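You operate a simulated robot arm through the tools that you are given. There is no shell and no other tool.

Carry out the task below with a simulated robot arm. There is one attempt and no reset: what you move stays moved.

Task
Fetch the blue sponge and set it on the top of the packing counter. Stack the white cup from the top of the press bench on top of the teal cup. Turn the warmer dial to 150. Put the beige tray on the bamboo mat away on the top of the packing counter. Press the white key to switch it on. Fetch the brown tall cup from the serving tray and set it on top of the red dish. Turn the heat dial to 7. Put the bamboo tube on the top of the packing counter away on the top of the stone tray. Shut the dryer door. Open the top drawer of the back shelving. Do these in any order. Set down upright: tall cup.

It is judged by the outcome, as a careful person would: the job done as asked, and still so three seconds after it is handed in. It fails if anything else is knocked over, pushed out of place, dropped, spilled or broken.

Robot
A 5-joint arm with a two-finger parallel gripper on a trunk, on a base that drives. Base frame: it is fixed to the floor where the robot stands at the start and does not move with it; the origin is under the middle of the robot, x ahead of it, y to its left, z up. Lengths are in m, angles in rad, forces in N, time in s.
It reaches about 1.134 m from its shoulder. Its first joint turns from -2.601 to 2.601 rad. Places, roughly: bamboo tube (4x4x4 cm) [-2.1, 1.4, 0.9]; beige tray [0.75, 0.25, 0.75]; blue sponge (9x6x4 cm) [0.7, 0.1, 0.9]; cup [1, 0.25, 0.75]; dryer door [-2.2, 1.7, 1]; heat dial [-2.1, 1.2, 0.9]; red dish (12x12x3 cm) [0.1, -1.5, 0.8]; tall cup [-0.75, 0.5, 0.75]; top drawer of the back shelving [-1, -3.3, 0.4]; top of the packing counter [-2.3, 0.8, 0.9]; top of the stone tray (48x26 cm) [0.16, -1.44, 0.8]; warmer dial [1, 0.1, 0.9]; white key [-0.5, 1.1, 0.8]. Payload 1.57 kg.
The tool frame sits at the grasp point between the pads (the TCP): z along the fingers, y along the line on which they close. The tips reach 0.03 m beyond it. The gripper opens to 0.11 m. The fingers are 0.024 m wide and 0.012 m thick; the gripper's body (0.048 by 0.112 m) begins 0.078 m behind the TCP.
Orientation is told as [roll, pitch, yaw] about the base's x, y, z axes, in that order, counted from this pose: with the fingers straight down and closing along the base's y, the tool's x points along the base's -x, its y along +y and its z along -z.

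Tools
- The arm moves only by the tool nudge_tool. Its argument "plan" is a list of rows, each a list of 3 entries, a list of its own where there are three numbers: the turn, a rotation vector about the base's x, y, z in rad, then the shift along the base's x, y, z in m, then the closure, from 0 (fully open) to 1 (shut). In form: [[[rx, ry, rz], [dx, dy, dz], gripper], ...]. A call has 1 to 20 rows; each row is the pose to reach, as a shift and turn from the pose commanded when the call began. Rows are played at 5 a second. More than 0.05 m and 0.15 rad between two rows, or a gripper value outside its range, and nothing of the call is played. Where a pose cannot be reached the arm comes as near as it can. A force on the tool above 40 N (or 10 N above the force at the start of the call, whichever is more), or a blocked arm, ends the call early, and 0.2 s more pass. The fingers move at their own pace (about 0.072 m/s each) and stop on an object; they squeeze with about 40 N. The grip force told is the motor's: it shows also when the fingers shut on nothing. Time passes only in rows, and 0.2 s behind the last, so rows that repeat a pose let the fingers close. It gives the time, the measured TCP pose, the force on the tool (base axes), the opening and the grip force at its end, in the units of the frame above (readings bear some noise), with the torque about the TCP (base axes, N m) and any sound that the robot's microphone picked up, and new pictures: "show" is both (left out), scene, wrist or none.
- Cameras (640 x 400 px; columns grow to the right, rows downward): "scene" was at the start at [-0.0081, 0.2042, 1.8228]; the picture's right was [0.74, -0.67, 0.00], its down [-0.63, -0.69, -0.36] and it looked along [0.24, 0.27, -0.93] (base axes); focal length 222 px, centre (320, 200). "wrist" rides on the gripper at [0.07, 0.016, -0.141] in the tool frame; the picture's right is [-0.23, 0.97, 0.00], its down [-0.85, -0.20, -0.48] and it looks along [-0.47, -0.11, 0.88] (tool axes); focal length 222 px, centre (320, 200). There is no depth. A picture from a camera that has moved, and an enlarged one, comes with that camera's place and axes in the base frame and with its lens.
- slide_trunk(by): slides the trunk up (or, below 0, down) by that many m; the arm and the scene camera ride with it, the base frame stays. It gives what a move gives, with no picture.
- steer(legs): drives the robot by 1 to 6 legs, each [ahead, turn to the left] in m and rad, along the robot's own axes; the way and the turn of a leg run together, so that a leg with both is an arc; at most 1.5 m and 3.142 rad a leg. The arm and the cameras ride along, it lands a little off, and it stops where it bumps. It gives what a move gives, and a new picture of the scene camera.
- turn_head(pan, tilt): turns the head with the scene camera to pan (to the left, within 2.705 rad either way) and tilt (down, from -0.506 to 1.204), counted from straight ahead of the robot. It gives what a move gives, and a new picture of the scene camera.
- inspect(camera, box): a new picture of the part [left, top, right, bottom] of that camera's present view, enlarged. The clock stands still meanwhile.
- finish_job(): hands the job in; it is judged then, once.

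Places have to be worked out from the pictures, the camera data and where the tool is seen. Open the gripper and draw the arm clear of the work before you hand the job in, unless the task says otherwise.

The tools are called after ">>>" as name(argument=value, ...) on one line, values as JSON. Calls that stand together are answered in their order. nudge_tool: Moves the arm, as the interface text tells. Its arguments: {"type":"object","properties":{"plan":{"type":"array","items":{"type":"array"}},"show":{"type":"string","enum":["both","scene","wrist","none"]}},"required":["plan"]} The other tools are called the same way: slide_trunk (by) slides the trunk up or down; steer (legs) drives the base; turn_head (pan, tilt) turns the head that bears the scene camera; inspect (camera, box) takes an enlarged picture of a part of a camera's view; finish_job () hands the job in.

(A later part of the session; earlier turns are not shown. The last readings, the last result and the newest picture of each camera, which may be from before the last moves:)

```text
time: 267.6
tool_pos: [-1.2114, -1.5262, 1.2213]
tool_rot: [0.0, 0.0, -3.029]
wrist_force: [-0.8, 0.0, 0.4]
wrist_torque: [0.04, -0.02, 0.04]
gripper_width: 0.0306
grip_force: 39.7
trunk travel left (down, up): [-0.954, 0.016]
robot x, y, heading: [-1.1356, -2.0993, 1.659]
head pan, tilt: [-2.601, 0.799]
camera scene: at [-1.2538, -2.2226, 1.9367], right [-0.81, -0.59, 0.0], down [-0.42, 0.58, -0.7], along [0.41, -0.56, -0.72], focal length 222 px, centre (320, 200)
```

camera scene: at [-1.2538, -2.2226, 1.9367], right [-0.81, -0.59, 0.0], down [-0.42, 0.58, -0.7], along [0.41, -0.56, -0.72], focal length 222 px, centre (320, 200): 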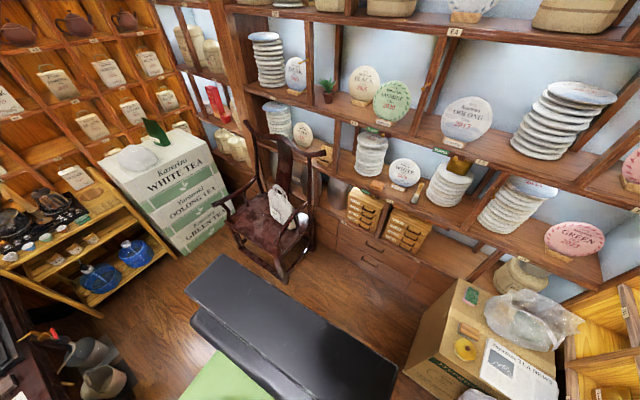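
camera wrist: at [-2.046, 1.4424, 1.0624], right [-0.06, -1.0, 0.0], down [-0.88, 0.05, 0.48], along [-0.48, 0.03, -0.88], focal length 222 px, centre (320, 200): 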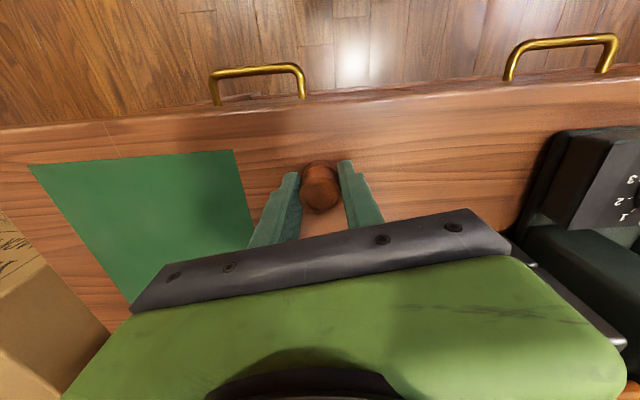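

I am beyond the table's end now. I turn right to face +x and look at the tea table.

>>> steer(legs=[[0, -1.3]])

>>> turn_head(pan=0.3, tilt=0.8)

```text
time: 271.2
tool_pos: [-0.6092, -1.8745, 1.2208]
tool_rot: [0.0, 0.003, 1.947]
wrist_force: [-0.1, -0.1, -0.2]
wrist_torque: [-0.04, -0.06, 0.01]
gripper_width: 0.0305
grip_force: 39.1
trunk travel left (down, up): [-0.954, 0.016]
robot x, y, heading: [-1.1266, -2.1354, 0.354]
head pan, tilt: [-2.601, 0.799]
camera scene: at [-1.2822, -2.0484, 1.9363], right [-0.78, 0.63, 0.0], down [0.45, 0.56, -0.7], along [-0.43, -0.55, -0.72], focal length 222 px, centre (320, 200)
```

scene: 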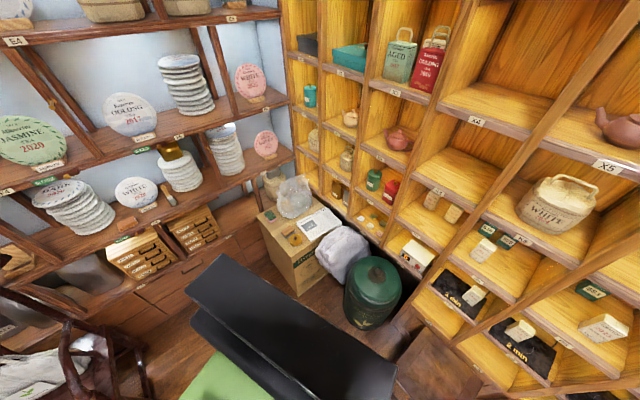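

```text
time: 273.8
tool_pos: [-0.6066, -1.8764, 1.2201]
tool_rot: [0.0, 0.0, 1.949]
wrist_force: [-0.2, -0.2, 0.8]
wrist_torque: [0.04, 0.0, 0.01]
gripper_width: 0.0304
grip_force: 39.9
trunk travel left (down, up): [-0.954, 0.016]
robot x, y, heading: [-1.1237, -2.1342, 0.356]
head pan, tilt: [0.3, 0.799]
camera scene: at [-1.164, -1.9397, 1.9368], right [0.61, -0.79, 0.0], down [-0.57, -0.44, -0.7], along [0.55, 0.42, -0.72], focal length 222 px, centre (320, 200)
```

scene: 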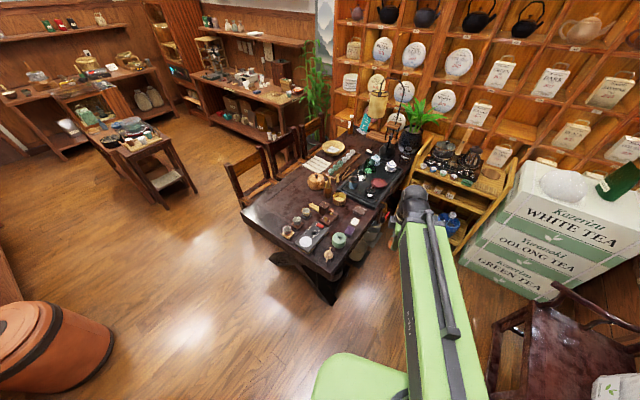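

I zoom in on the stone tray on the tea table.

>>> inspect(camera="scene", box=[270, 110, 440, 270])

```text
2.50 times, centred on (355, 190) of scene
camera zoom: at [-1.164, -1.9397, 1.9368], right [0.61, -0.79, 0.0], down [-0.57, -0.44, -0.7], along [0.55, 0.42, -0.72], focal length 554 px, centre (232, 225)
```

zoom: 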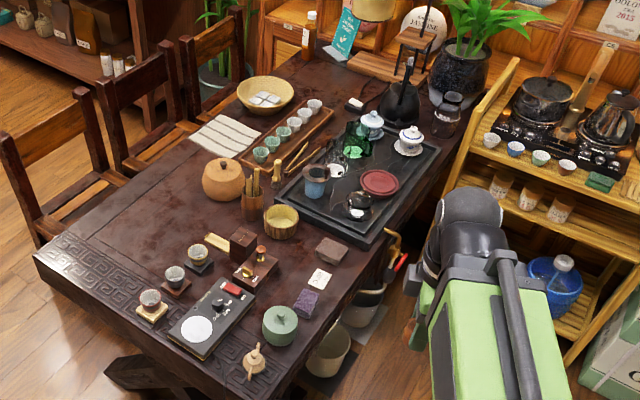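

Red dish at (0.147, -1.513); free spot on the stone tray near (-0.03, -1.435) between the creamer and the glass. I turn right to heading 0 and drive forward 0.6 m along the table.

>>> steer(legs=[[0, -0.35]])

>>> steer(legs=[[0.6, 0]])

>>> turn_head(pan=0.9, tilt=0.9)

>>> inspect(camera="scene", box=[240, 100, 440, 260])

```text
time: 275.2
tool_pos: [-0.5496, -2.0692, 1.2192]
tool_rot: [0.0, -0.002, 1.597]
wrist_force: [0.0, -0.3, -0.7]
wrist_torque: [0.0, 0.03, 0.05]
gripper_width: 0.0307
grip_force: 39.1
trunk travel left (down, up): [-0.954, 0.016]
robot x, y, heading: [-1.1253, -2.1401, 0.013]
head pan, tilt: [0.3, 0.799]
camera scene: at [-1.0956, -1.9487, 1.9367], right [0.3, -0.95, 0.0], down [-0.68, -0.22, -0.7], along [0.66, 0.21, -0.72], focal length 222 px, centre (320, 200)
```

scene: 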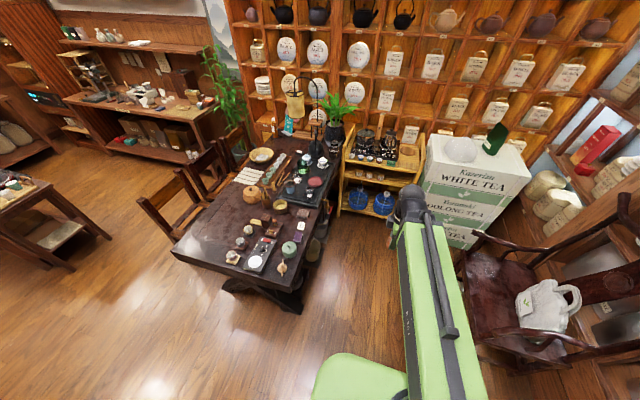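

```text
time: 278.6
tool_pos: [0.0448, -2.0605, 1.2204]
tool_rot: [0.002, 0.0, 1.6]
wrist_force: [-0.3, -0.2, 0.0]
wrist_torque: [-0.01, 0.04, -0.01]
gripper_width: 0.0305
grip_force: 39.0
trunk travel left (down, up): [-0.954, 0.016]
robot x, y, heading: [-0.5313, -2.1366, 0.01]
head pan, tilt: [0.3, 0.799]
camera scene: at [-0.5018, -1.942, 1.9367], right [0.31, -0.95, 0.0], down [-0.68, -0.22, -0.7], along [0.66, 0.22, -0.72], focal length 222 px, centre (320, 200)
```

scene: 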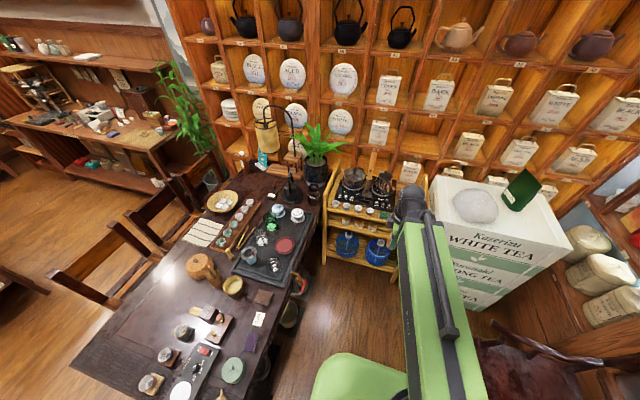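

```text
time: 279.6
tool_pos: [0.0448, -2.0604, 1.2215]
tool_rot: [-0.001, -0.001, 1.602]
wrist_force: [0.2, -0.3, 0.1]
wrist_torque: [0.01, -0.01, 0.01]
gripper_width: 0.0304
grip_force: 39.7
trunk travel left (down, up): [-0.954, 0.016]
robot x, y, heading: [-0.5359, -2.1367, 0.012]
head pan, tilt: [0.901, 0.901]
camera scene: at [-0.5337, -1.9072, 1.9289], right [0.79, -0.61, 0.0], down [-0.48, -0.62, -0.62], along [0.38, 0.49, -0.78], focal length 222 px, centre (320, 200)
```

scene: 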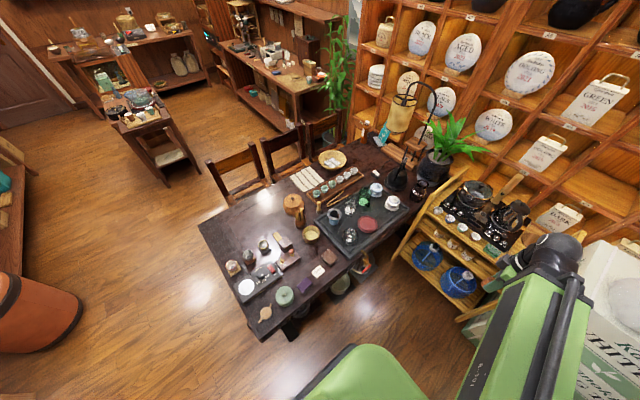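

```text
2.50 times, centred on (340, 180) of scene
camera zoom: at [-0.5337, -1.9072, 1.9289], right [0.79, -0.61, 0.0], down [-0.48, -0.62, -0.62], along [0.38, 0.49, -0.78], focal length 554 px, centre (270, 250)
```

zoom: 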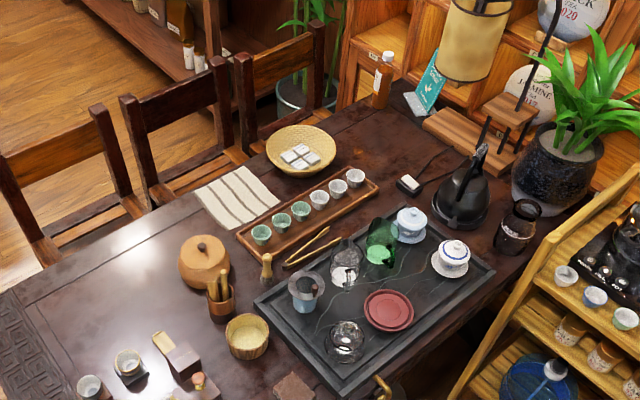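

The best free spot is (-0.044, -1.437) on the tray. I move the tube above it at height, turning the tool to yaw 0.

>>> nudge_tool(plan=[[[0, 0, -0.14], [-0.005, 0.04, 0], 0.85], [[0, 0, -0.28], [-0.01, 0.08, 0], 0.85], [[0, 0, -0.42], [-0.015, 0.12, 0], 0.85], [[0, 0, -0.56], [-0.02, 0.165, 0], 0.85], [[0, 0, -0.7], [-0.025, 0.21, 0], 0.85], [[0, 0, -0.84], [-0.03, 0.255, 0], 0.85], [[0, 0, -0.98], [-0.035, 0.3, 0], 0.85], [[0, 0, -1.12], [-0.04, 0.345, 0], 0.85], [[0, 0, -1.26], [-0.05, 0.39, 0], 0.85], [[0, 0, -1.4], [-0.06, 0.435, 0], 0.85], [[0, 0, -1.54], [-0.07, 0.48, 0], 0.85], [[0, 0, -1.602], [-0.08, 0.525, 0], 0.85], [[0, 0, -1.602], [-0.085, 0.57, 0], 0.85], [[0, 0, -1.602], [-0.089, 0.6, 0], 0.85], [[0, 0, -1.602], [-0.089, 0.623, 0], 0.85]], show="both")

>>> slide_trunk(by=-0.25)

>>> inspect(camera="wrist", box=[0, 0, 640, 400])

>>> inspect(camera="scene", box=[280, 100, 420, 240])

```text
time: 282.8
tool_pos: [-0.0453, -1.4371, 1.2207]
tool_rot: [-0.001, 0.001, -0.003]
wrist_force: [0.4, -0.4, 0.2]
wrist_torque: [-0.01, -0.02, 0.01]
gripper_width: 0.0304
grip_force: 39.5
trunk travel left (down, up): [-0.954, 0.016]
robot x, y, heading: [-0.5326, -2.1364, 0.017]
head pan, tilt: [0.901, 0.901]
camera scene: at [-0.5335, -1.9064, 1.9287], right [0.79, -0.61, 0.0], down [-0.48, -0.62, -0.62], along [0.38, 0.49, -0.78], focal length 222 px, centre (320, 200)
camera wrist: at [-0.1142, -1.4191, 1.362], right [0.23, 0.97, 0.0], down [0.85, -0.2, 0.48], along [0.47, -0.11, -0.88], focal length 222 px, centre (320, 200)
```

scene: 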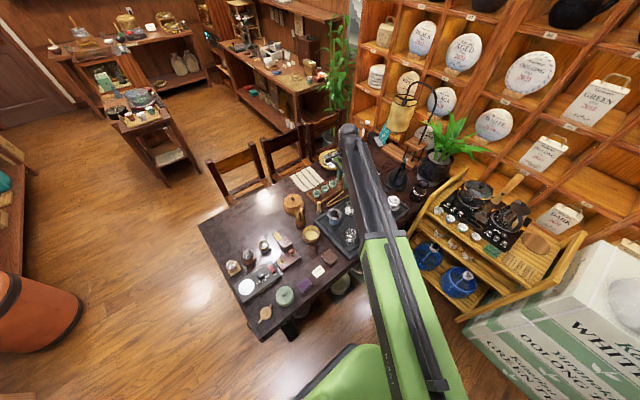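
wrist: 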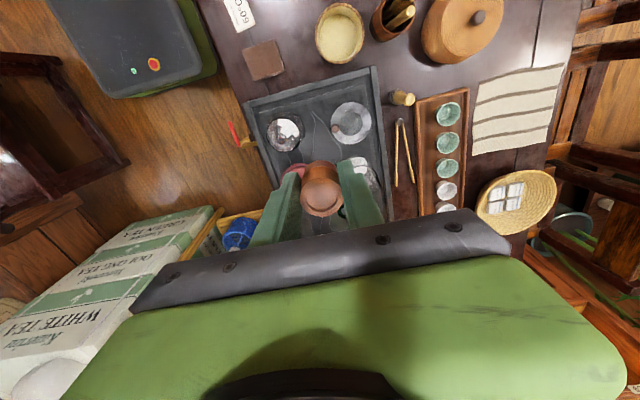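

```text
time: 285.4
tool_pos: [-0.0453, -1.4373, 0.97]
tool_rot: [0.001, -0.001, 0.001]
wrist_force: [0.3, 0.3, -0.1]
wrist_torque: [-0.03, 0.0, -0.01]
gripper_width: 0.0305
grip_force: 39.7
trunk travel left (down, up): [-0.704, 0.266]
robot x, y, heading: [-0.5337, -2.138, 0.011]
head pan, tilt: [0.901, 0.901]
```

```text
1.00 times, centred on (320, 200) of wrist (not enlarged: the box is as wide or as high as the picture)
camera zoom: at [-0.1145, -1.42, 1.1124], right [0.23, 0.97, 0.0], down [0.86, -0.2, 0.48], along [0.47, -0.11, -0.88], focal length 222 px, centre (320, 200)
```

zoom: 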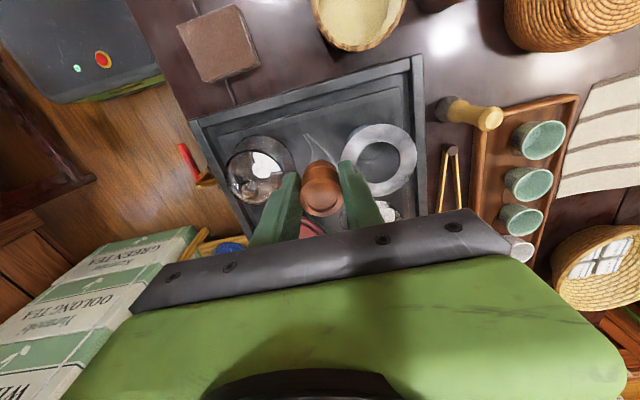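

```text
2.86 times, centred on (350, 170) of scene
camera zoom: at [-0.5337, -1.9072, 1.6789], right [0.79, -0.61, 0.0], down [-0.48, -0.62, -0.62], along [0.38, 0.49, -0.78], focal length 634 px, centre (234, 286)
```

zoom: 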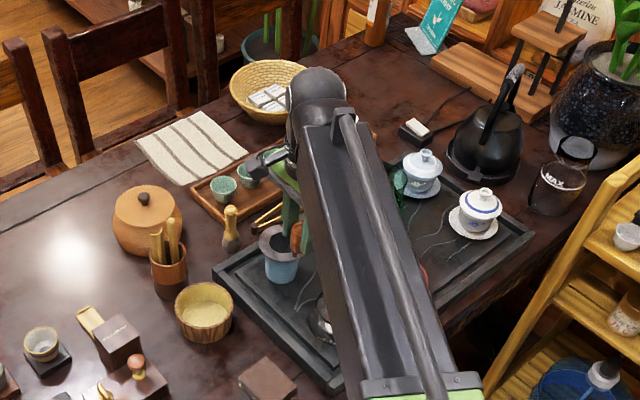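

The tray rim is at z≈0.784. To keep the palm clear of the infuser I'll close along x: turn the tool to yaw 90° and place at (-0.036, -1.45).

>>> nudge_tool(plan=[[[0, 0, 0.14], [0.001, -0.001, 0], 0.85], [[0, 0, 0.28], [0.002, -0.002, 0], 0.85], [[0, 0, 0.42], [0.003, -0.004, 0], 0.85], [[0, 0, 0.56], [0.004, -0.006, 0], 0.85], [[0, 0, 0.7], [0.005, -0.007, 0], 0.85], [[0, 0, 0.84], [0.006, -0.008, 0], 0.85], [[0, 0, 0.98], [0.007, -0.009, 0], 0.85], [[0, 0, 1.12], [0.008, -0.01, 0], 0.85], [[0, 0, 1.26], [0.009, -0.011, 0], 0.85], [[0, 0, 1.4], [0.009, -0.012, 0], 0.85], [[0, 0, 1.54], [0.009, -0.013, 0], 0.85], [[0, 0, 1.57], [0.009, -0.013, 0], 0.85]], show="none")

>>> slide_trunk(by=-0.09)

>>> inspect(camera="wrist", box=[120, 20, 520, 280])

>>> inspect(camera="scene", box=[290, 100, 410, 220])

```text
time: 288.0
tool_pos: [-0.0364, -1.451, 0.9705]
tool_rot: [-0.001, 0.0, 1.572]
wrist_force: [-0.2, -1.3, -0.5]
wrist_torque: [0.01, 0.02, -0.01]
gripper_width: 0.0307
grip_force: 39.8
trunk travel left (down, up): [-0.704, 0.266]
robot x, y, heading: [-0.5324, -2.1405, 0.02]
head pan, tilt: [0.901, 0.901]
```

```text
time: 289.2
tool_pos: [-0.0356, -1.4509, 0.8815]
tool_rot: [0.0, -0.001, 1.571]
wrist_force: [-1.1, 0.3, -0.4]
wrist_torque: [0.02, -0.02, 0.02]
gripper_width: 0.0306
grip_force: 39.4
trunk travel left (down, up): [-0.614, 0.356]
robot x, y, heading: [-0.5334, -2.1384, 0.015]
head pan, tilt: [0.901, 0.901]
```

```text
1.54 times, centred on (320, 150) of wrist
camera zoom: at [-0.052, -1.5194, 1.0224], right [-0.97, 0.23, 0.0], down [0.2, 0.85, 0.48], along [0.11, 0.47, -0.88], focal length 342 px, centre (320, 277)
```

zoom: 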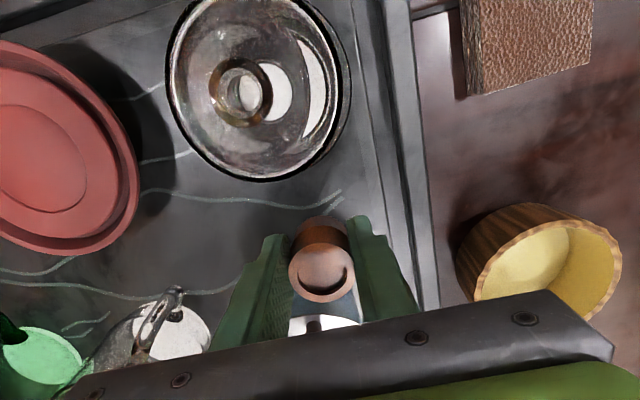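

```text
3.33 times, centred on (350, 160) of scene
camera zoom: at [-0.5337, -1.9072, 1.5889], right [0.79, -0.61, 0.0], down [-0.48, -0.62, -0.62], along [0.38, 0.49, -0.78], focal length 739 px, centre (220, 333)
```

zoom: 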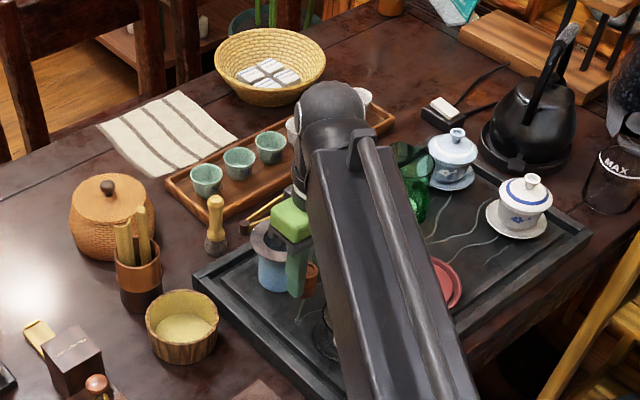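

The landing spot is a bit close to the glass pitcher; I shift +10 mm in y and lower toward the tray surface.

>>> nudge_tool(plan=[[[0, 0, 0], [-0.002, 0.01, 0], 0.85], [[0, 0, 0], [-0.002, 0.01, 0], 0.85]], show="none")

>>> slide_trunk(by=-0.058)

>>> slide_trunk(by=-0.006)

>>> inspect(camera="wrist", box=[120, 20, 520, 280])

```text
time: 289.9
tool_pos: [-0.038, -1.4396, 0.8814]
tool_rot: [-0.001, 0.001, 1.568]
wrist_force: [-0.1, -0.5, 0.4]
wrist_torque: [0.0, 0.03, 0.0]
gripper_width: 0.0306
grip_force: 39.8
trunk travel left (down, up): [-0.614, 0.356]
robot x, y, heading: [-0.5285, -2.1359, 0.016]
head pan, tilt: [0.901, 0.901]
```

```text
time: 290.7
tool_pos: [-0.0385, -1.4414, 0.8299]
tool_rot: [-0.001, -0.001, 1.567]
wrist_force: [-2.0, -3.4, 17.5]
wrist_torque: [0.29, -0.14, -0.04]
gripper_width: 0.0305
grip_force: 39.9
trunk travel left (down, up): [-0.561, 0.409]
robot x, y, heading: [-0.5303, -2.1355, 0.014]
head pan, tilt: [0.901, 0.901]
stopped: the force on the tool passed its limit at 61 N (the readings are from after the stop); the commanded pose is now the measured one
```

```text
time: 291.0
tool_pos: [-0.0389, -1.4408, 0.8303]
tool_rot: [-0.004, -0.007, 1.569]
wrist_force: [-1.0, -1.9, 32.0]
wrist_torque: [0.44, -0.08, -0.03]
gripper_width: 0.0305
grip_force: 39.6
trunk travel left (down, up): [-0.56, 0.41]
robot x, y, heading: [-0.5353, -2.1363, 0.015]
head pan, tilt: [0.901, 0.901]
stopped: the force on the tool passed its limit at 47 N (the readings are from after the stop); the commanded pose is now the measured one
```

```text
1.54 times, centred on (320, 150) of wrist
camera zoom: at [-0.0548, -1.5107, 0.9706], right [-0.97, 0.23, 0.0], down [0.2, 0.85, 0.48], along [0.11, 0.47, -0.88], focal length 342 px, centre (320, 277)
```

zoom: 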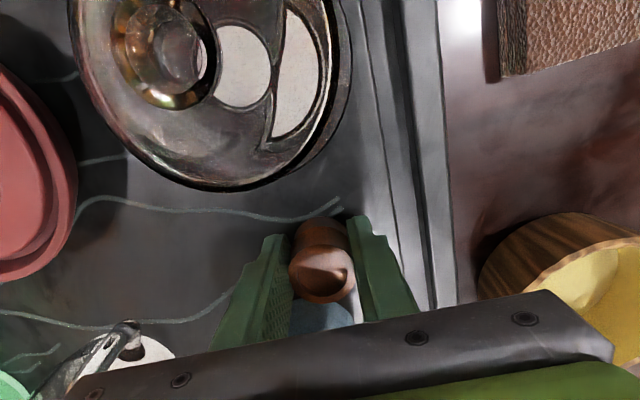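

Something stopped the descent at TCP z 0.83 — either the tray or the infuser under the palm. I back up 4 mm and look from the scene camera.

>>> slide_trunk(by=0.004)

>>> inspect(camera="scene", box=[310, 130, 370, 190])

>>> inspect(camera="wrist", box=[280, 120, 380, 220])

```text
time: 291.5
tool_pos: [-0.0388, -1.4389, 0.8301]
tool_rot: [-0.003, -0.004, 1.569]
wrist_force: [-0.8, 0.4, 2.5]
wrist_torque: [0.07, -0.07, -0.01]
gripper_width: 0.0305
grip_force: 39.9
trunk travel left (down, up): [-0.564, 0.406]
robot x, y, heading: [-0.5288, -2.1341, 0.016]
head pan, tilt: [0.901, 0.901]
```

```text
6.67 times, centred on (340, 160) of scene
camera zoom: at [-0.5339, -1.9073, 1.5384], right [0.79, -0.61, 0.0], down [-0.48, -0.62, -0.62], along [0.38, 0.49, -0.78], focal length 1479 px, centre (187, 467)
```

zoom: 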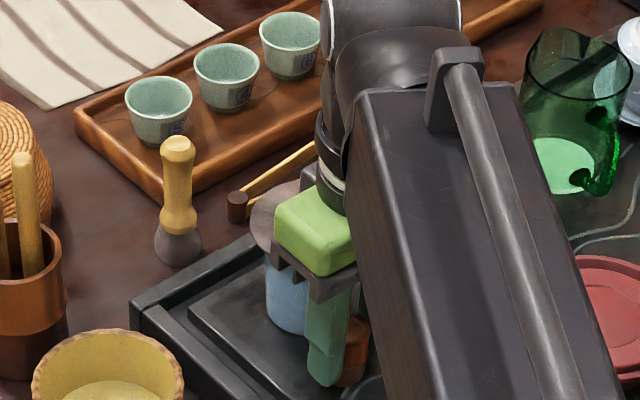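

```text
4.00 times, centred on (330, 170) of wrist
camera zoom: at [-0.0535, -1.5086, 0.9718], right [-0.97, 0.23, 0.0], down [0.2, 0.85, 0.48], along [0.11, 0.47, -0.88], focal length 888 px, centre (280, 320)
```

zoom: 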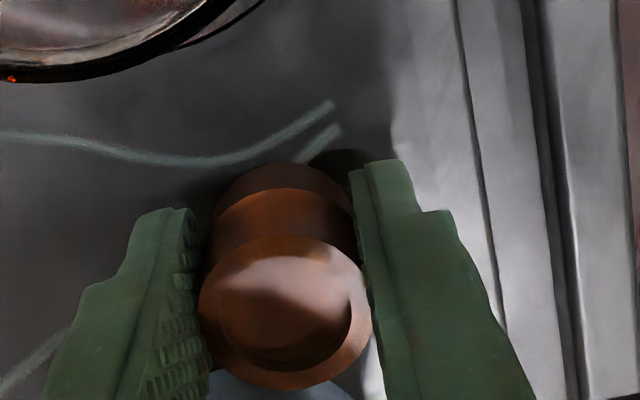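

The vein on the slab triangulates to z≈0.80, matching the tube's underside (~0.796): the tube stands on the tray. I open slightly and rise.

>>> nudge_tool(plan=[[[0, 0, 0], [0, 0, 0], 0.68], [[0, 0, 0], [0, 0, 0], 0.62], [[0, 0, 0], [0, 0, 0], 0.58], [[0, 0, 0], [0, 0, 0], 0.58]], show="none")

>>> slide_trunk(by=0.1)

>>> inspect(camera="wrist", box=[120, 20, 520, 280])

```text
time: 292.5
tool_pos: [-0.0382, -1.4397, 0.8306]
tool_rot: [-0.003, -0.003, 1.569]
wrist_force: [-0.1, -1.1, 0.3]
wrist_torque: [-0.04, -0.01, 0.02]
gripper_width: 0.0463
grip_force: 0.0
trunk travel left (down, up): [-0.564, 0.406]
robot x, y, heading: [-0.5291, -2.1392, 0.012]
head pan, tilt: [0.901, 0.901]
```

```text
time: 293.9
tool_pos: [-0.037, -1.4388, 0.9306]
tool_rot: [-0.001, -0.002, 1.569]
wrist_force: [-1.1, 1.0, -0.5]
wrist_torque: [-0.02, -0.01, 0.0]
gripper_width: 0.0464
grip_force: 0.1
trunk travel left (down, up): [-0.664, 0.306]
robot x, y, heading: [-0.533, -2.1379, 0.014]
head pan, tilt: [0.901, 0.901]
```

```text
1.54 times, centred on (320, 150) of wrist
camera zoom: at [-0.0533, -1.5085, 1.0719], right [-0.97, 0.23, 0.0], down [0.2, 0.85, 0.48], along [0.11, 0.47, -0.88], focal length 342 px, centre (320, 277)
```

zoom: 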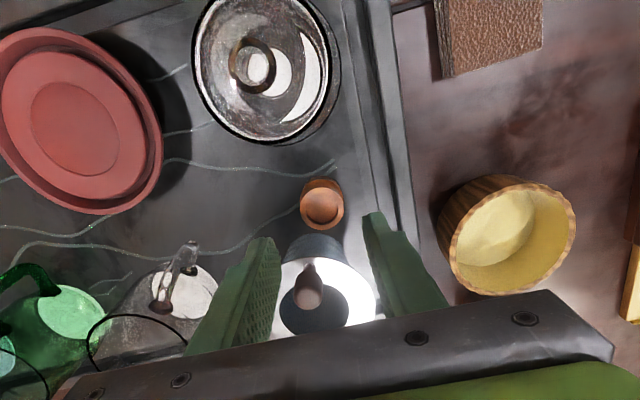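

The tube stands upright on the stone tray. Before leaving this side I examine the back shelving drawers: raise the arm, retract, and look.

>>> slide_trunk(by=0.28)

>>> nudge_tool(plan=[[[0, 0, 0], [0.005, -0.045, 0], 0.5], [[0, 0, 0], [0.01, -0.09, 0], 0.4], [[0, 0, 0], [0.015, -0.135, 0], 0.3], [[0, 0, 0], [0.02, -0.18, 0], 0.2], [[0, 0, 0], [0.025, -0.225, 0], 0], [[0, 0, 0], [0.03, -0.27, 0], 0], [[0, 0, 0], [0.035, -0.315, 0], 0], [[0, 0, 0], [0.04, -0.36, 0], 0], [[0, 0, 0], [0.045, -0.405, 0], 0], [[0, 0, 0], [0.055, -0.45, 0], 0], [[0, 0, 0], [0.065, -0.495, 0], 0], [[0, 0, 0], [0.075, -0.54, 0], 0], [[0, 0, 0], [0.08, -0.58, 0], 0]], show="none")

>>> turn_head(pan=-2.1, tilt=0.8)

>>> inspect(camera="scene", box=[180, 140, 480, 340])

```text
time: 296.7
tool_pos: [-0.0374, -1.4393, 1.2103]
tool_rot: [-0.001, -0.002, 1.568]
wrist_force: [0.1, -0.8, -0.2]
wrist_torque: [-0.01, 0.01, 0.02]
gripper_width: 0.0459
grip_force: 0.0
trunk travel left (down, up): [-0.944, 0.026]
robot x, y, heading: [-0.5292, -2.1353, 0.015]
head pan, tilt: [0.901, 0.901]
```

```text
time: 299.5
tool_pos: [0.0427, -2.0201, 1.2111]
tool_rot: [-0.003, -0.005, 1.569]
wrist_force: [0.2, 0.6, -0.3]
wrist_torque: [0.01, -0.01, 0.0]
gripper_width: 0.1101
grip_force: 0.1
trunk travel left (down, up): [-0.944, 0.026]
robot x, y, heading: [-0.5288, -2.1359, 0.014]
head pan, tilt: [0.901, 0.901]
```

```text
time: 302.1
tool_pos: [0.0429, -2.0184, 1.2114]
tool_rot: [-0.003, -0.005, 1.569]
wrist_force: [0.8, -0.6, -0.4]
wrist_torque: [0.0, -0.02, -0.01]
gripper_width: 0.1101
grip_force: 0.1
trunk travel left (down, up): [-0.944, 0.026]
robot x, y, heading: [-0.5301, -2.1357, 0.018]
head pan, tilt: [-2.1, 0.799]
camera scene: at [-0.6192, -2.0374, 1.9266], right [-0.87, 0.49, 0.0], down [0.35, 0.62, -0.7], along [-0.34, -0.61, -0.72], focal length 222 px, centre (320, 200)
```

scene: 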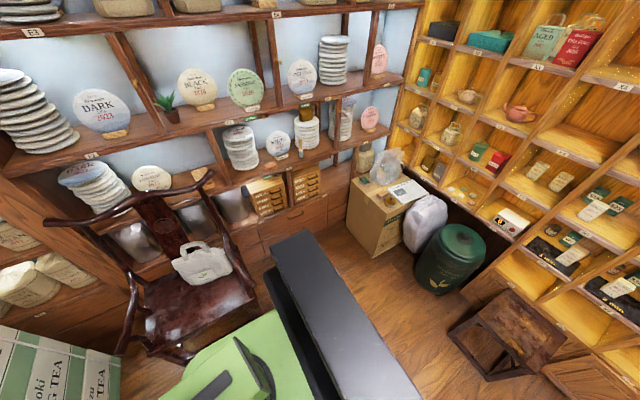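

```text
2.00 times, centred on (330, 240) of scene
camera zoom: at [-0.6192, -2.0374, 1.9266], right [-0.87, 0.49, 0.0], down [0.35, 0.62, -0.7], along [-0.34, -0.61, -0.72], focal length 444 px, centre (300, 120)
```

zoom: 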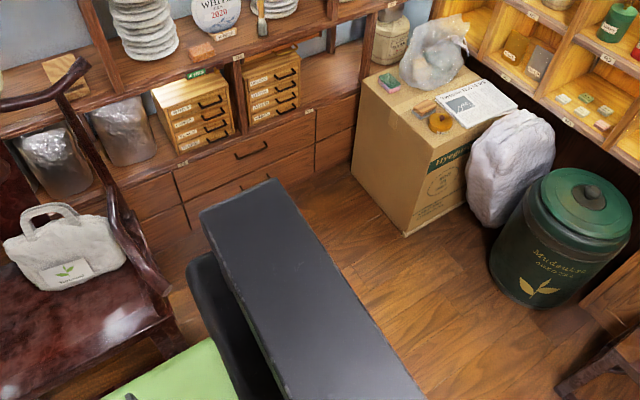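

Top drawer's handle is at about (-1.05, -3.23, 0.42). I back up 0.52 m, then turn right to face it.

>>> steer(legs=[[-0.52, 0]])

>>> steer(legs=[[0, -1.585]])

>>> turn_head(pan=0.3, tilt=0.8)

>>> inspect(camera="scene", box=[200, 120, 500, 320])

```text
time: 305.1
tool_pos: [-0.4837, -2.0273, 1.2108]
tool_rot: [-0.004, -0.004, 1.566]
wrist_force: [-0.1, 0.3, -0.4]
wrist_torque: [0.0, -0.04, -0.01]
gripper_width: 0.1101
grip_force: 0.1
trunk travel left (down, up): [-0.944, 0.026]
robot x, y, heading: [-1.0609, -2.1456, 0.012]
head pan, tilt: [-2.1, 0.799]
camera scene: at [-1.1461, -2.0453, 1.9266], right [-0.87, 0.49, 0.0], down [0.35, 0.62, -0.7], along [-0.34, -0.61, -0.72], focal length 222 px, centre (320, 200)
```

scene: 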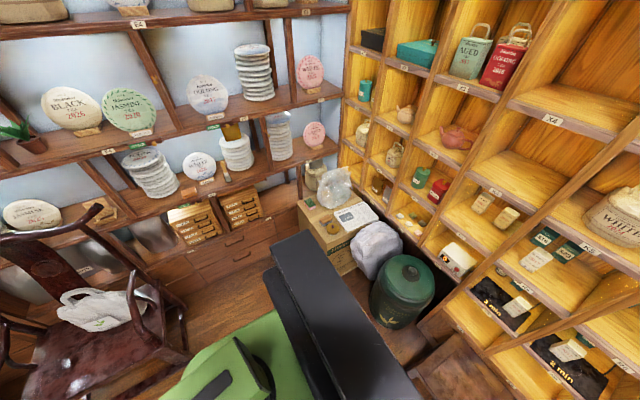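

```text
time: 309.4
tool_pos: [-0.9551, -2.7257, 1.21]
tool_rot: [0.0, -0.002, -0.033]
wrist_force: [-0.1, -0.5, 0.3]
wrist_torque: [-0.01, -0.01, 0.0]
gripper_width: 0.1101
grip_force: 0.1
trunk travel left (down, up): [-0.944, 0.026]
robot x, y, heading: [-1.0949, -2.1453, -1.576]
head pan, tilt: [-2.1, 0.799]
camera scene: at [-0.9902, -2.062, 1.9268], right [0.51, 0.86, 0.0], down [0.62, -0.36, -0.7], along [-0.6, 0.35, -0.72], focal length 222 px, centre (320, 200)
```

scene: 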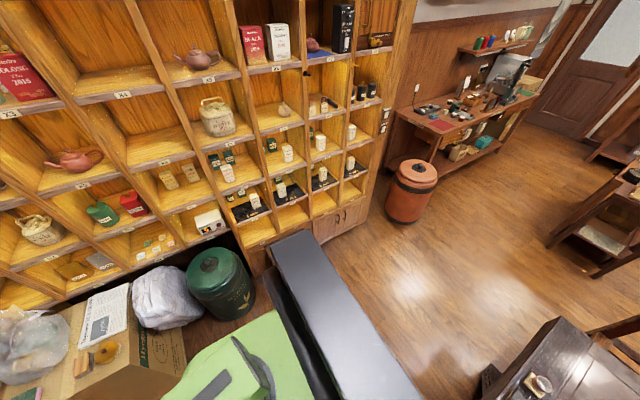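

```text
time: 311.6
tool_pos: [-0.9551, -2.7229, 1.2119]
tool_rot: [0.0, -0.004, -0.031]
wrist_force: [-0.2, -0.2, 0.0]
wrist_torque: [-0.01, -0.02, -0.01]
gripper_width: 0.1103
grip_force: 0.1
trunk travel left (down, up): [-0.944, 0.026]
robot x, y, heading: [-1.0911, -2.1446, -1.576]
head pan, tilt: [0.3, 0.799]
camera scene: at [-0.8978, -2.1774, 1.9266], right [-0.96, -0.29, 0.0], down [-0.21, 0.69, -0.7], along [0.2, -0.67, -0.72], focal length 222 px, centre (320, 200)
```

scene: 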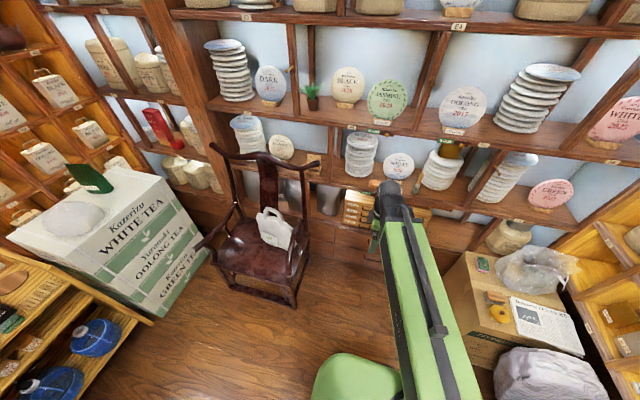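

```text
2.00 times, centred on (350, 220) of scene
camera zoom: at [-0.8978, -2.1774, 1.9266], right [-0.96, -0.29, 0.0], down [-0.21, 0.69, -0.7], along [0.2, -0.67, -0.72], focal length 444 px, centre (260, 160)
```

zoom: 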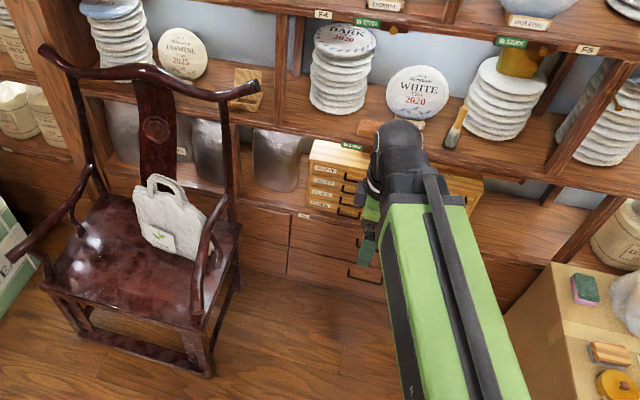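

I turn the tool so that its camera faces the drawers, move over x≈-1.05 and lower the trunk to look at the handle.

>>> nudge_tool(plan=[[[0, 0, -0.14], [-0.01, 0, 0], 0], [[0, 0, -0.28], [-0.02, 0, 0], 0], [[0, 0, -0.42], [-0.03, 0, 0], 0], [[0, 0, -0.56], [-0.04, 0, 0], 0], [[0, 0, -0.7], [-0.05, 0, 0], 0], [[0, 0, -0.84], [-0.06, 0, 0], 0], [[0, 0, -0.98], [-0.07, 0, 0], 0], [[0, 0, -1.12], [-0.08, 0, 0], 0], [[0, 0, -1.26], [-0.09, 0, 0], 0], [[0, 0, -1.4], [-0.1, 0, 0], 0], [[0, 0, -1.54], [-0.1, 0, 0], 0]], show="none")

>>> slide_trunk(by=-0.55)

>>> inspect(camera="wrist", box=[0, 0, 640, 400])

>>> turn_head(pan=0.0, tilt=0.9)

```text
time: 314.0
tool_pos: [-1.0567, -2.7218, 1.2115]
tool_rot: [-0.002, -0.003, -1.574]
wrist_force: [0.1, 0.0, 1.0]
wrist_torque: [-0.02, 0.02, 0.03]
gripper_width: 0.11
grip_force: 0.1
trunk travel left (down, up): [-0.944, 0.026]
robot x, y, heading: [-1.0904, -2.1444, -1.572]
head pan, tilt: [0.3, 0.799]
```

```text
refused: -0.55 is not a number from -0.4 to 0.4
```

```text
1.00 times, centred on (320, 200) of wrist (not enlarged: the box is as wide or as high as the picture)
camera zoom: at [-1.0389, -2.652, 1.352], right [0.97, -0.23, 0.0], down [-0.2, -0.85, 0.48], along [-0.11, -0.47, -0.88], focal length 222 px, centre (320, 200)
```

zoom: 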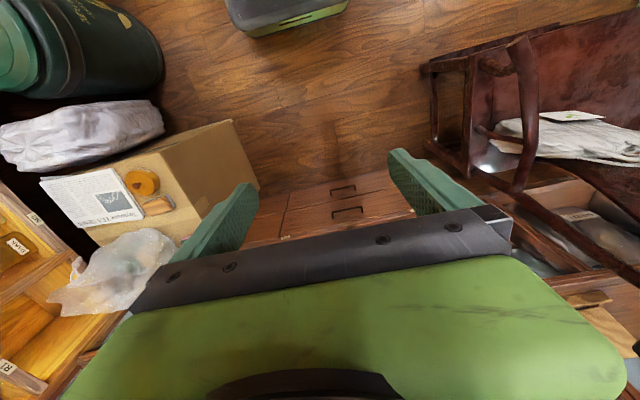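

```text
time: 314.8
tool_pos: [-1.0568, -2.7224, 1.2105]
tool_rot: [0.0, -0.003, -1.57]
wrist_force: [0.3, -0.5, -0.9]
wrist_torque: [0.0, 0.01, 0.0]
gripper_width: 0.11
grip_force: 0.1
trunk travel left (down, up): [-0.944, 0.026]
robot x, y, heading: [-1.087, -2.1456, -1.574]
head pan, tilt: [0.0, 0.901]
camera scene: at [-0.9216, -2.1757, 1.9187], right [-1.0, 0.0, 0.0], down [0.0, 0.78, -0.62], along [0.0, -0.62, -0.78], focal length 222 px, centre (320, 200)
```

scene: 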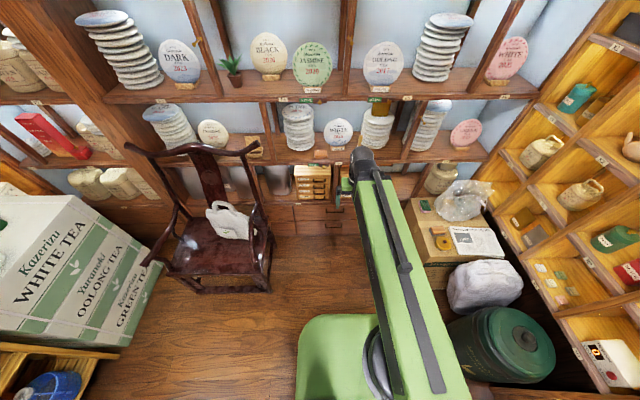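

I lower the trunk in two steps (limit 0.4 each).

>>> slide_trunk(by=-0.4)

>>> inspect(camera="wrist", box=[160, 100, 480, 300])

>>> inspect(camera="scene", box=[240, 120, 440, 260])

```text
time: 318.7
tool_pos: [-1.0558, -2.7223, 0.8103]
tool_rot: [-0.002, -0.005, -1.573]
wrist_force: [-0.2, 0.4, 0.2]
wrist_torque: [-0.01, 0.04, 0.01]
gripper_width: 0.1105
grip_force: 0.1
trunk travel left (down, up): [-0.544, 0.426]
robot x, y, heading: [-1.0901, -2.144, -1.575]
head pan, tilt: [0.0, 0.901]
```

```text
2.00 times, centred on (320, 200) of wrist
camera zoom: at [-1.0391, -2.652, 0.952], right [0.97, -0.23, 0.0], down [-0.2, -0.85, 0.48], along [-0.11, -0.47, -0.88], focal length 444 px, centre (320, 200)
```

zoom: 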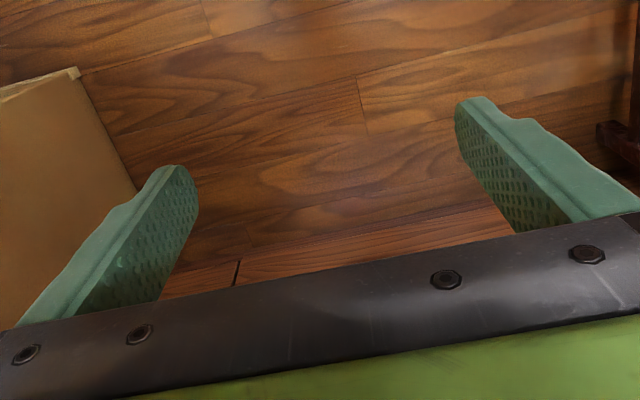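

```text
2.86 times, centred on (340, 190) of scene
camera zoom: at [-0.9217, -2.1757, 1.5188], right [-1.0, 0.0, 0.0], down [0.0, 0.78, -0.62], along [0.0, -0.62, -0.78], focal length 634 px, centre (263, 229)
```

zoom: 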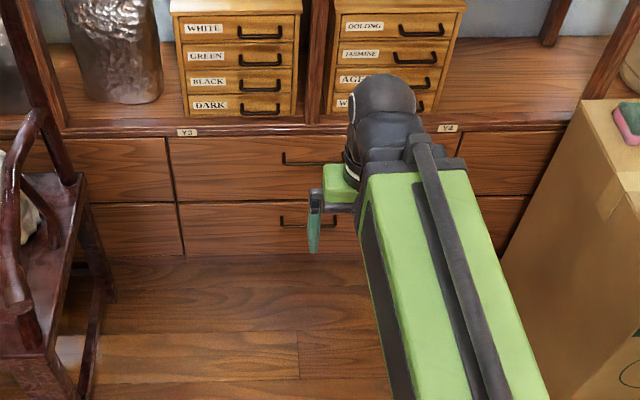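

Handle estimate (-1.045, -3.22, 0.457). I'll grip the bar with the tool tilted 60° toward it, closing vertically. Lower more and spin 90° first.

>>> slide_trunk(by=-0.38)

>>> nudge_tool(plan=[[[0, 0, 0.14], [0.002, -0.01, 0], 0], [[0, 0, 0.28], [0.004, -0.02, 0], 0], [[0, 0, 0.42], [0.006, -0.03, 0], 0], [[0, 0, 0.56], [0.008, -0.04, 0], 0], [[0, 0, 0.7], [0.01, -0.05, 0], 0], [[0, 0, 0.84], [0.01, -0.06, 0], 0], [[0, 0, 0.98], [0.01, -0.07, 0], 0], [[0, 0, 1.12], [0.01, -0.08, 0], 0], [[0, 0, 1.26], [0.01, -0.09, 0], 0], [[0, 0, 1.4], [0.01, -0.1, 0], 0], [[0, 0, 1.54], [0.01, -0.12, 0], 0], [[0, 0, 1.573], [0.01, -0.15, 0], 0]], show="none")

>>> nudge_tool(plan=[[[-0.1, 0, 0], [0, -0.01, 0.001], 0], [[-0.2, 0, 0], [0, -0.02, 0.0045], 0], [[-0.3, 0, 0], [0, -0.03, 0.01], 0], [[-0.4, 0, 0], [0, -0.04, 0.018], 0], [[-0.5, 0, 0], [0, -0.05, 0.028], 0], [[-0.6, 0, 0], [0, -0.06, 0.039], 0], [[-0.7, 0, 0], [0, -0.07, 0.053], 0], [[-0.8, 0, 0], [0, -0.08, 0.069], 0], [[-0.9, 0, 0], [0, -0.09, 0.086], 0], [[-1.0, 0, 0], [0, -0.1, 0.104], 0], [[-1.047, 0, 0], [0, -0.1, 0.113], 0]], show="both")

```text
time: 322.3
tool_pos: [-1.0569, -2.7229, 0.4305]
tool_rot: [-0.001, -0.004, -1.573]
wrist_force: [-1.0, 0.5, -0.2]
wrist_torque: [-0.01, -0.03, -0.03]
gripper_width: 0.1098
grip_force: 0.1
trunk travel left (down, up): [-0.164, 0.806]
robot x, y, heading: [-1.0922, -2.1428, -1.572]
head pan, tilt: [0.0, 0.901]
```

```text
time: 324.9
tool_pos: [-1.0467, -2.8734, 0.4307]
tool_rot: [-0.001, -0.002, 0.001]
wrist_force: [-0.2, -0.3, -0.7]
wrist_torque: [-0.02, -0.05, -0.02]
gripper_width: 0.1099
grip_force: 0.2
trunk travel left (down, up): [-0.164, 0.806]
robot x, y, heading: [-1.092, -2.1403, -1.573]
head pan, tilt: [0.0, 0.901]
```

```text
time: 327.3
tool_pos: [-1.0445, -2.9719, 0.5506]
tool_rot: [-1.046, -0.001, 0.003]
wrist_force: [0.6, -0.8, -0.3]
wrist_torque: [0.03, -0.02, 0.01]
gripper_width: 0.11
grip_force: 0.1
out of reach, approached as far as the arm can: row 7, 8, 9, 10, 11
trunk travel left (down, up): [-0.164, 0.806]
robot x, y, heading: [-1.0872, -2.1494, -1.573]
head pan, tilt: [0.0, 0.901]
camera scene: at [-0.9217, -2.1758, 1.1387], right [-1.0, 0.0, 0.0], down [0.0, 0.78, -0.62], along [0.0, -0.62, -0.78], focal length 222 px, centre (320, 200)
camera wrist: at [-1.1152, -2.8424, 0.6064], right [0.23, 0.49, -0.84], down [0.85, 0.32, 0.41], along [0.47, -0.81, -0.34], focal length 222 px, centre (320, 200)
```

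scene: 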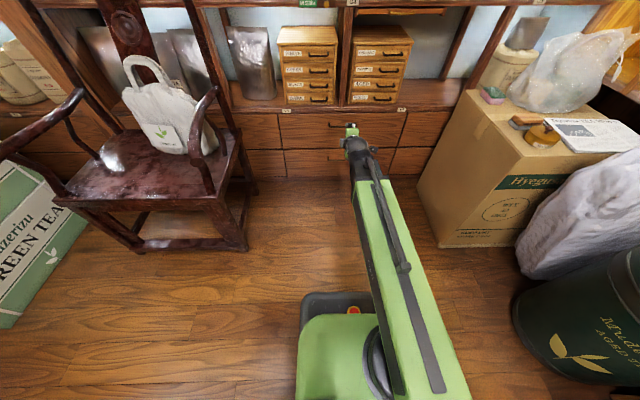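
wrist: 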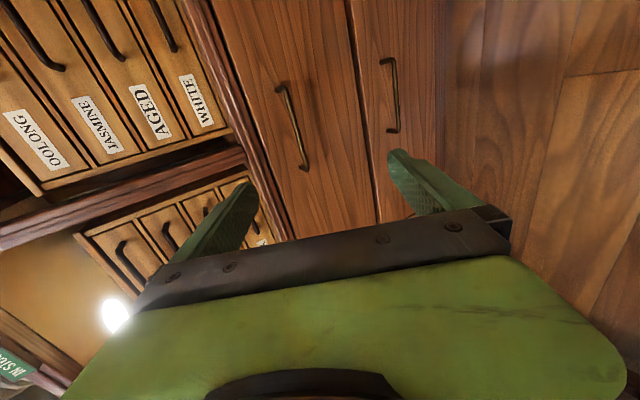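

The handle spans x −0.98…−1.12 at z≈0.46, y≈-3.22. I lower 8 cm, narrow the opening to 4 cm and approach.

>>> slide_trunk(by=-0.081)

>>> nudge_tool(plan=[[[0, 0, 0], [-0.001, -0.04, 0], 0.4], [[0, 0, 0], [-0.002, -0.08, 0], 0.63], [[0, 0, 0], [-0.002, -0.12, 0], 0.63], [[0, 0, 0], [-0.002, -0.16, 0], 0.63], [[0, 0, 0], [-0.002, -0.18, 0], 0.63]], show="wrist")

```text
time: 328.5
tool_pos: [-1.0455, -2.9735, 0.4681]
tool_rot: [-1.045, -0.001, 0.004]
wrist_force: [0.3, 0.4, -0.6]
wrist_torque: [0.03, -0.01, 0.0]
gripper_width: 0.1099
grip_force: 0.0
trunk travel left (down, up): [-0.083, 0.887]
robot x, y, heading: [-1.0914, -2.1455, -1.575]
head pan, tilt: [0.0, 0.901]
```

```text
time: 329.7
tool_pos: [-1.0474, -3.1526, 0.4682]
tool_rot: [-1.046, -0.003, 0.004]
wrist_force: [-1.1, -0.8, 0.4]
wrist_torque: [0.01, -0.02, -0.04]
gripper_width: 0.0405
grip_force: 0.0
trunk travel left (down, up): [-0.083, 0.887]
robot x, y, heading: [-1.092, -2.145, -1.577]
head pan, tilt: [0.0, 0.901]
camera wrist: at [-1.1179, -3.0215, 0.5254], right [0.23, 0.49, -0.84], down [0.85, 0.32, 0.41], along [0.47, -0.81, -0.35], focal length 222 px, centre (320, 200)
```

wrist: 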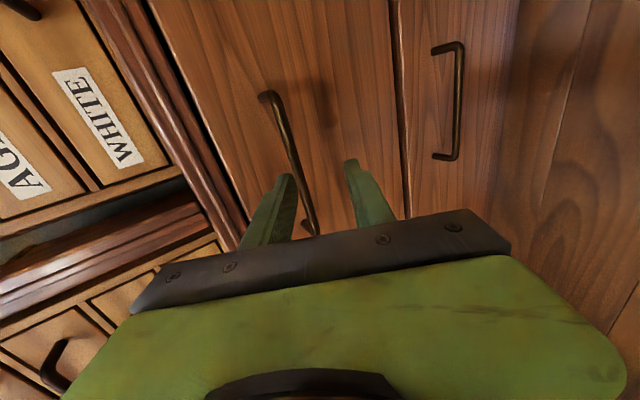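

The bar lies between the fingers. I advance the last 4–5 cm and close.

>>> nudge_tool(plan=[[[0, 0, 0], [0, -0.015, 0], 0.63], [[0, 0, 0], [0, -0.03, 0], 0.63], [[0, 0, 0], [0, -0.04, 0], 0.63], [[0, 0, 0], [0, -0.048, 0], 0.63]], show="wrist")

>>> inspect(camera="wrist", box=[220, 60, 420, 240])

```text
time: 330.7
tool_pos: [-1.0481, -3.1986, 0.4709]
tool_rot: [-1.047, -0.002, 0.005]
wrist_force: [0.2, 25.5, 8.2]
wrist_torque: [-0.6, -0.07, 0.26]
gripper_width: 0.0355
grip_force: 0.0
trunk travel left (down, up): [-0.083, 0.887]
robot x, y, heading: [-1.0937, -2.1469, -1.577]
head pan, tilt: [0.0, 0.901]
camera wrist: at [-1.1179, -3.0687, 0.5271], right [0.23, 0.49, -0.84], down [0.85, 0.32, 0.41], along [0.47, -0.81, -0.34], focal length 222 px, centre (320, 200)
```

wrist: 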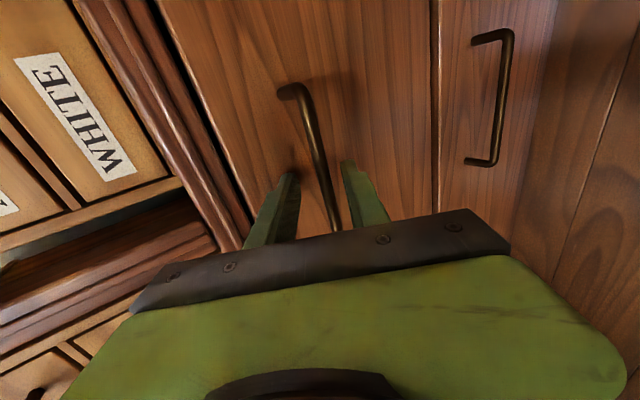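

```text
2.22 times, centred on (320, 150) of wrist
camera zoom: at [-1.1179, -3.0687, 0.5271], right [0.23, 0.49, -0.84], down [0.85, 0.32, 0.41], along [0.47, -0.81, -0.34], focal length 494 px, centre (320, 311)
```

zoom: 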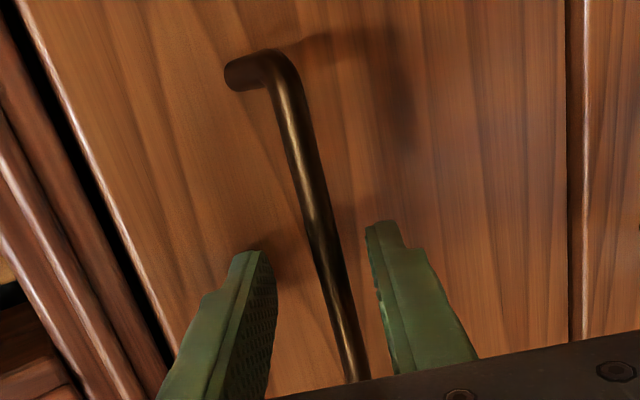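

The upper finger touches the drawer front and the bar is between the pads. I back off 3 mm and close on the bar.

>>> nudge_tool(plan=[[[0, 0, 0], [0, 0.005, 0], 0.7], [[0, 0, 0], [0, 0.005, 0], 0.8], [[0, 0, 0], [0, 0.005, 0], 0.9], [[0, 0, 0], [0, 0.005, 0], 1], [[0, 0, 0], [0, 0.005, 0], 1]], show="wrist")

```text
time: 331.9
tool_pos: [-1.0475, -3.1966, 0.4665]
tool_rot: [-1.043, -0.001, 0.004]
wrist_force: [-1.6, 15.2, -11.5]
wrist_torque: [0.22, 0.61, 0.3]
gripper_width: 0.0099
grip_force: 28.4
trunk travel left (down, up): [-0.083, 0.887]
robot x, y, heading: [-1.0928, -2.1413, -1.573]
head pan, tilt: [0.0, 0.901]
camera wrist: at [-1.1179, -3.0655, 0.5244], right [0.23, 0.49, -0.84], down [0.85, 0.32, 0.41], along [0.47, -0.81, -0.35], focal length 222 px, centre (320, 200)
```

wrist: 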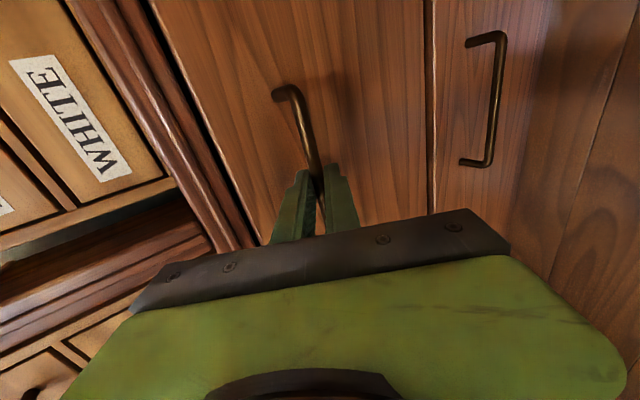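

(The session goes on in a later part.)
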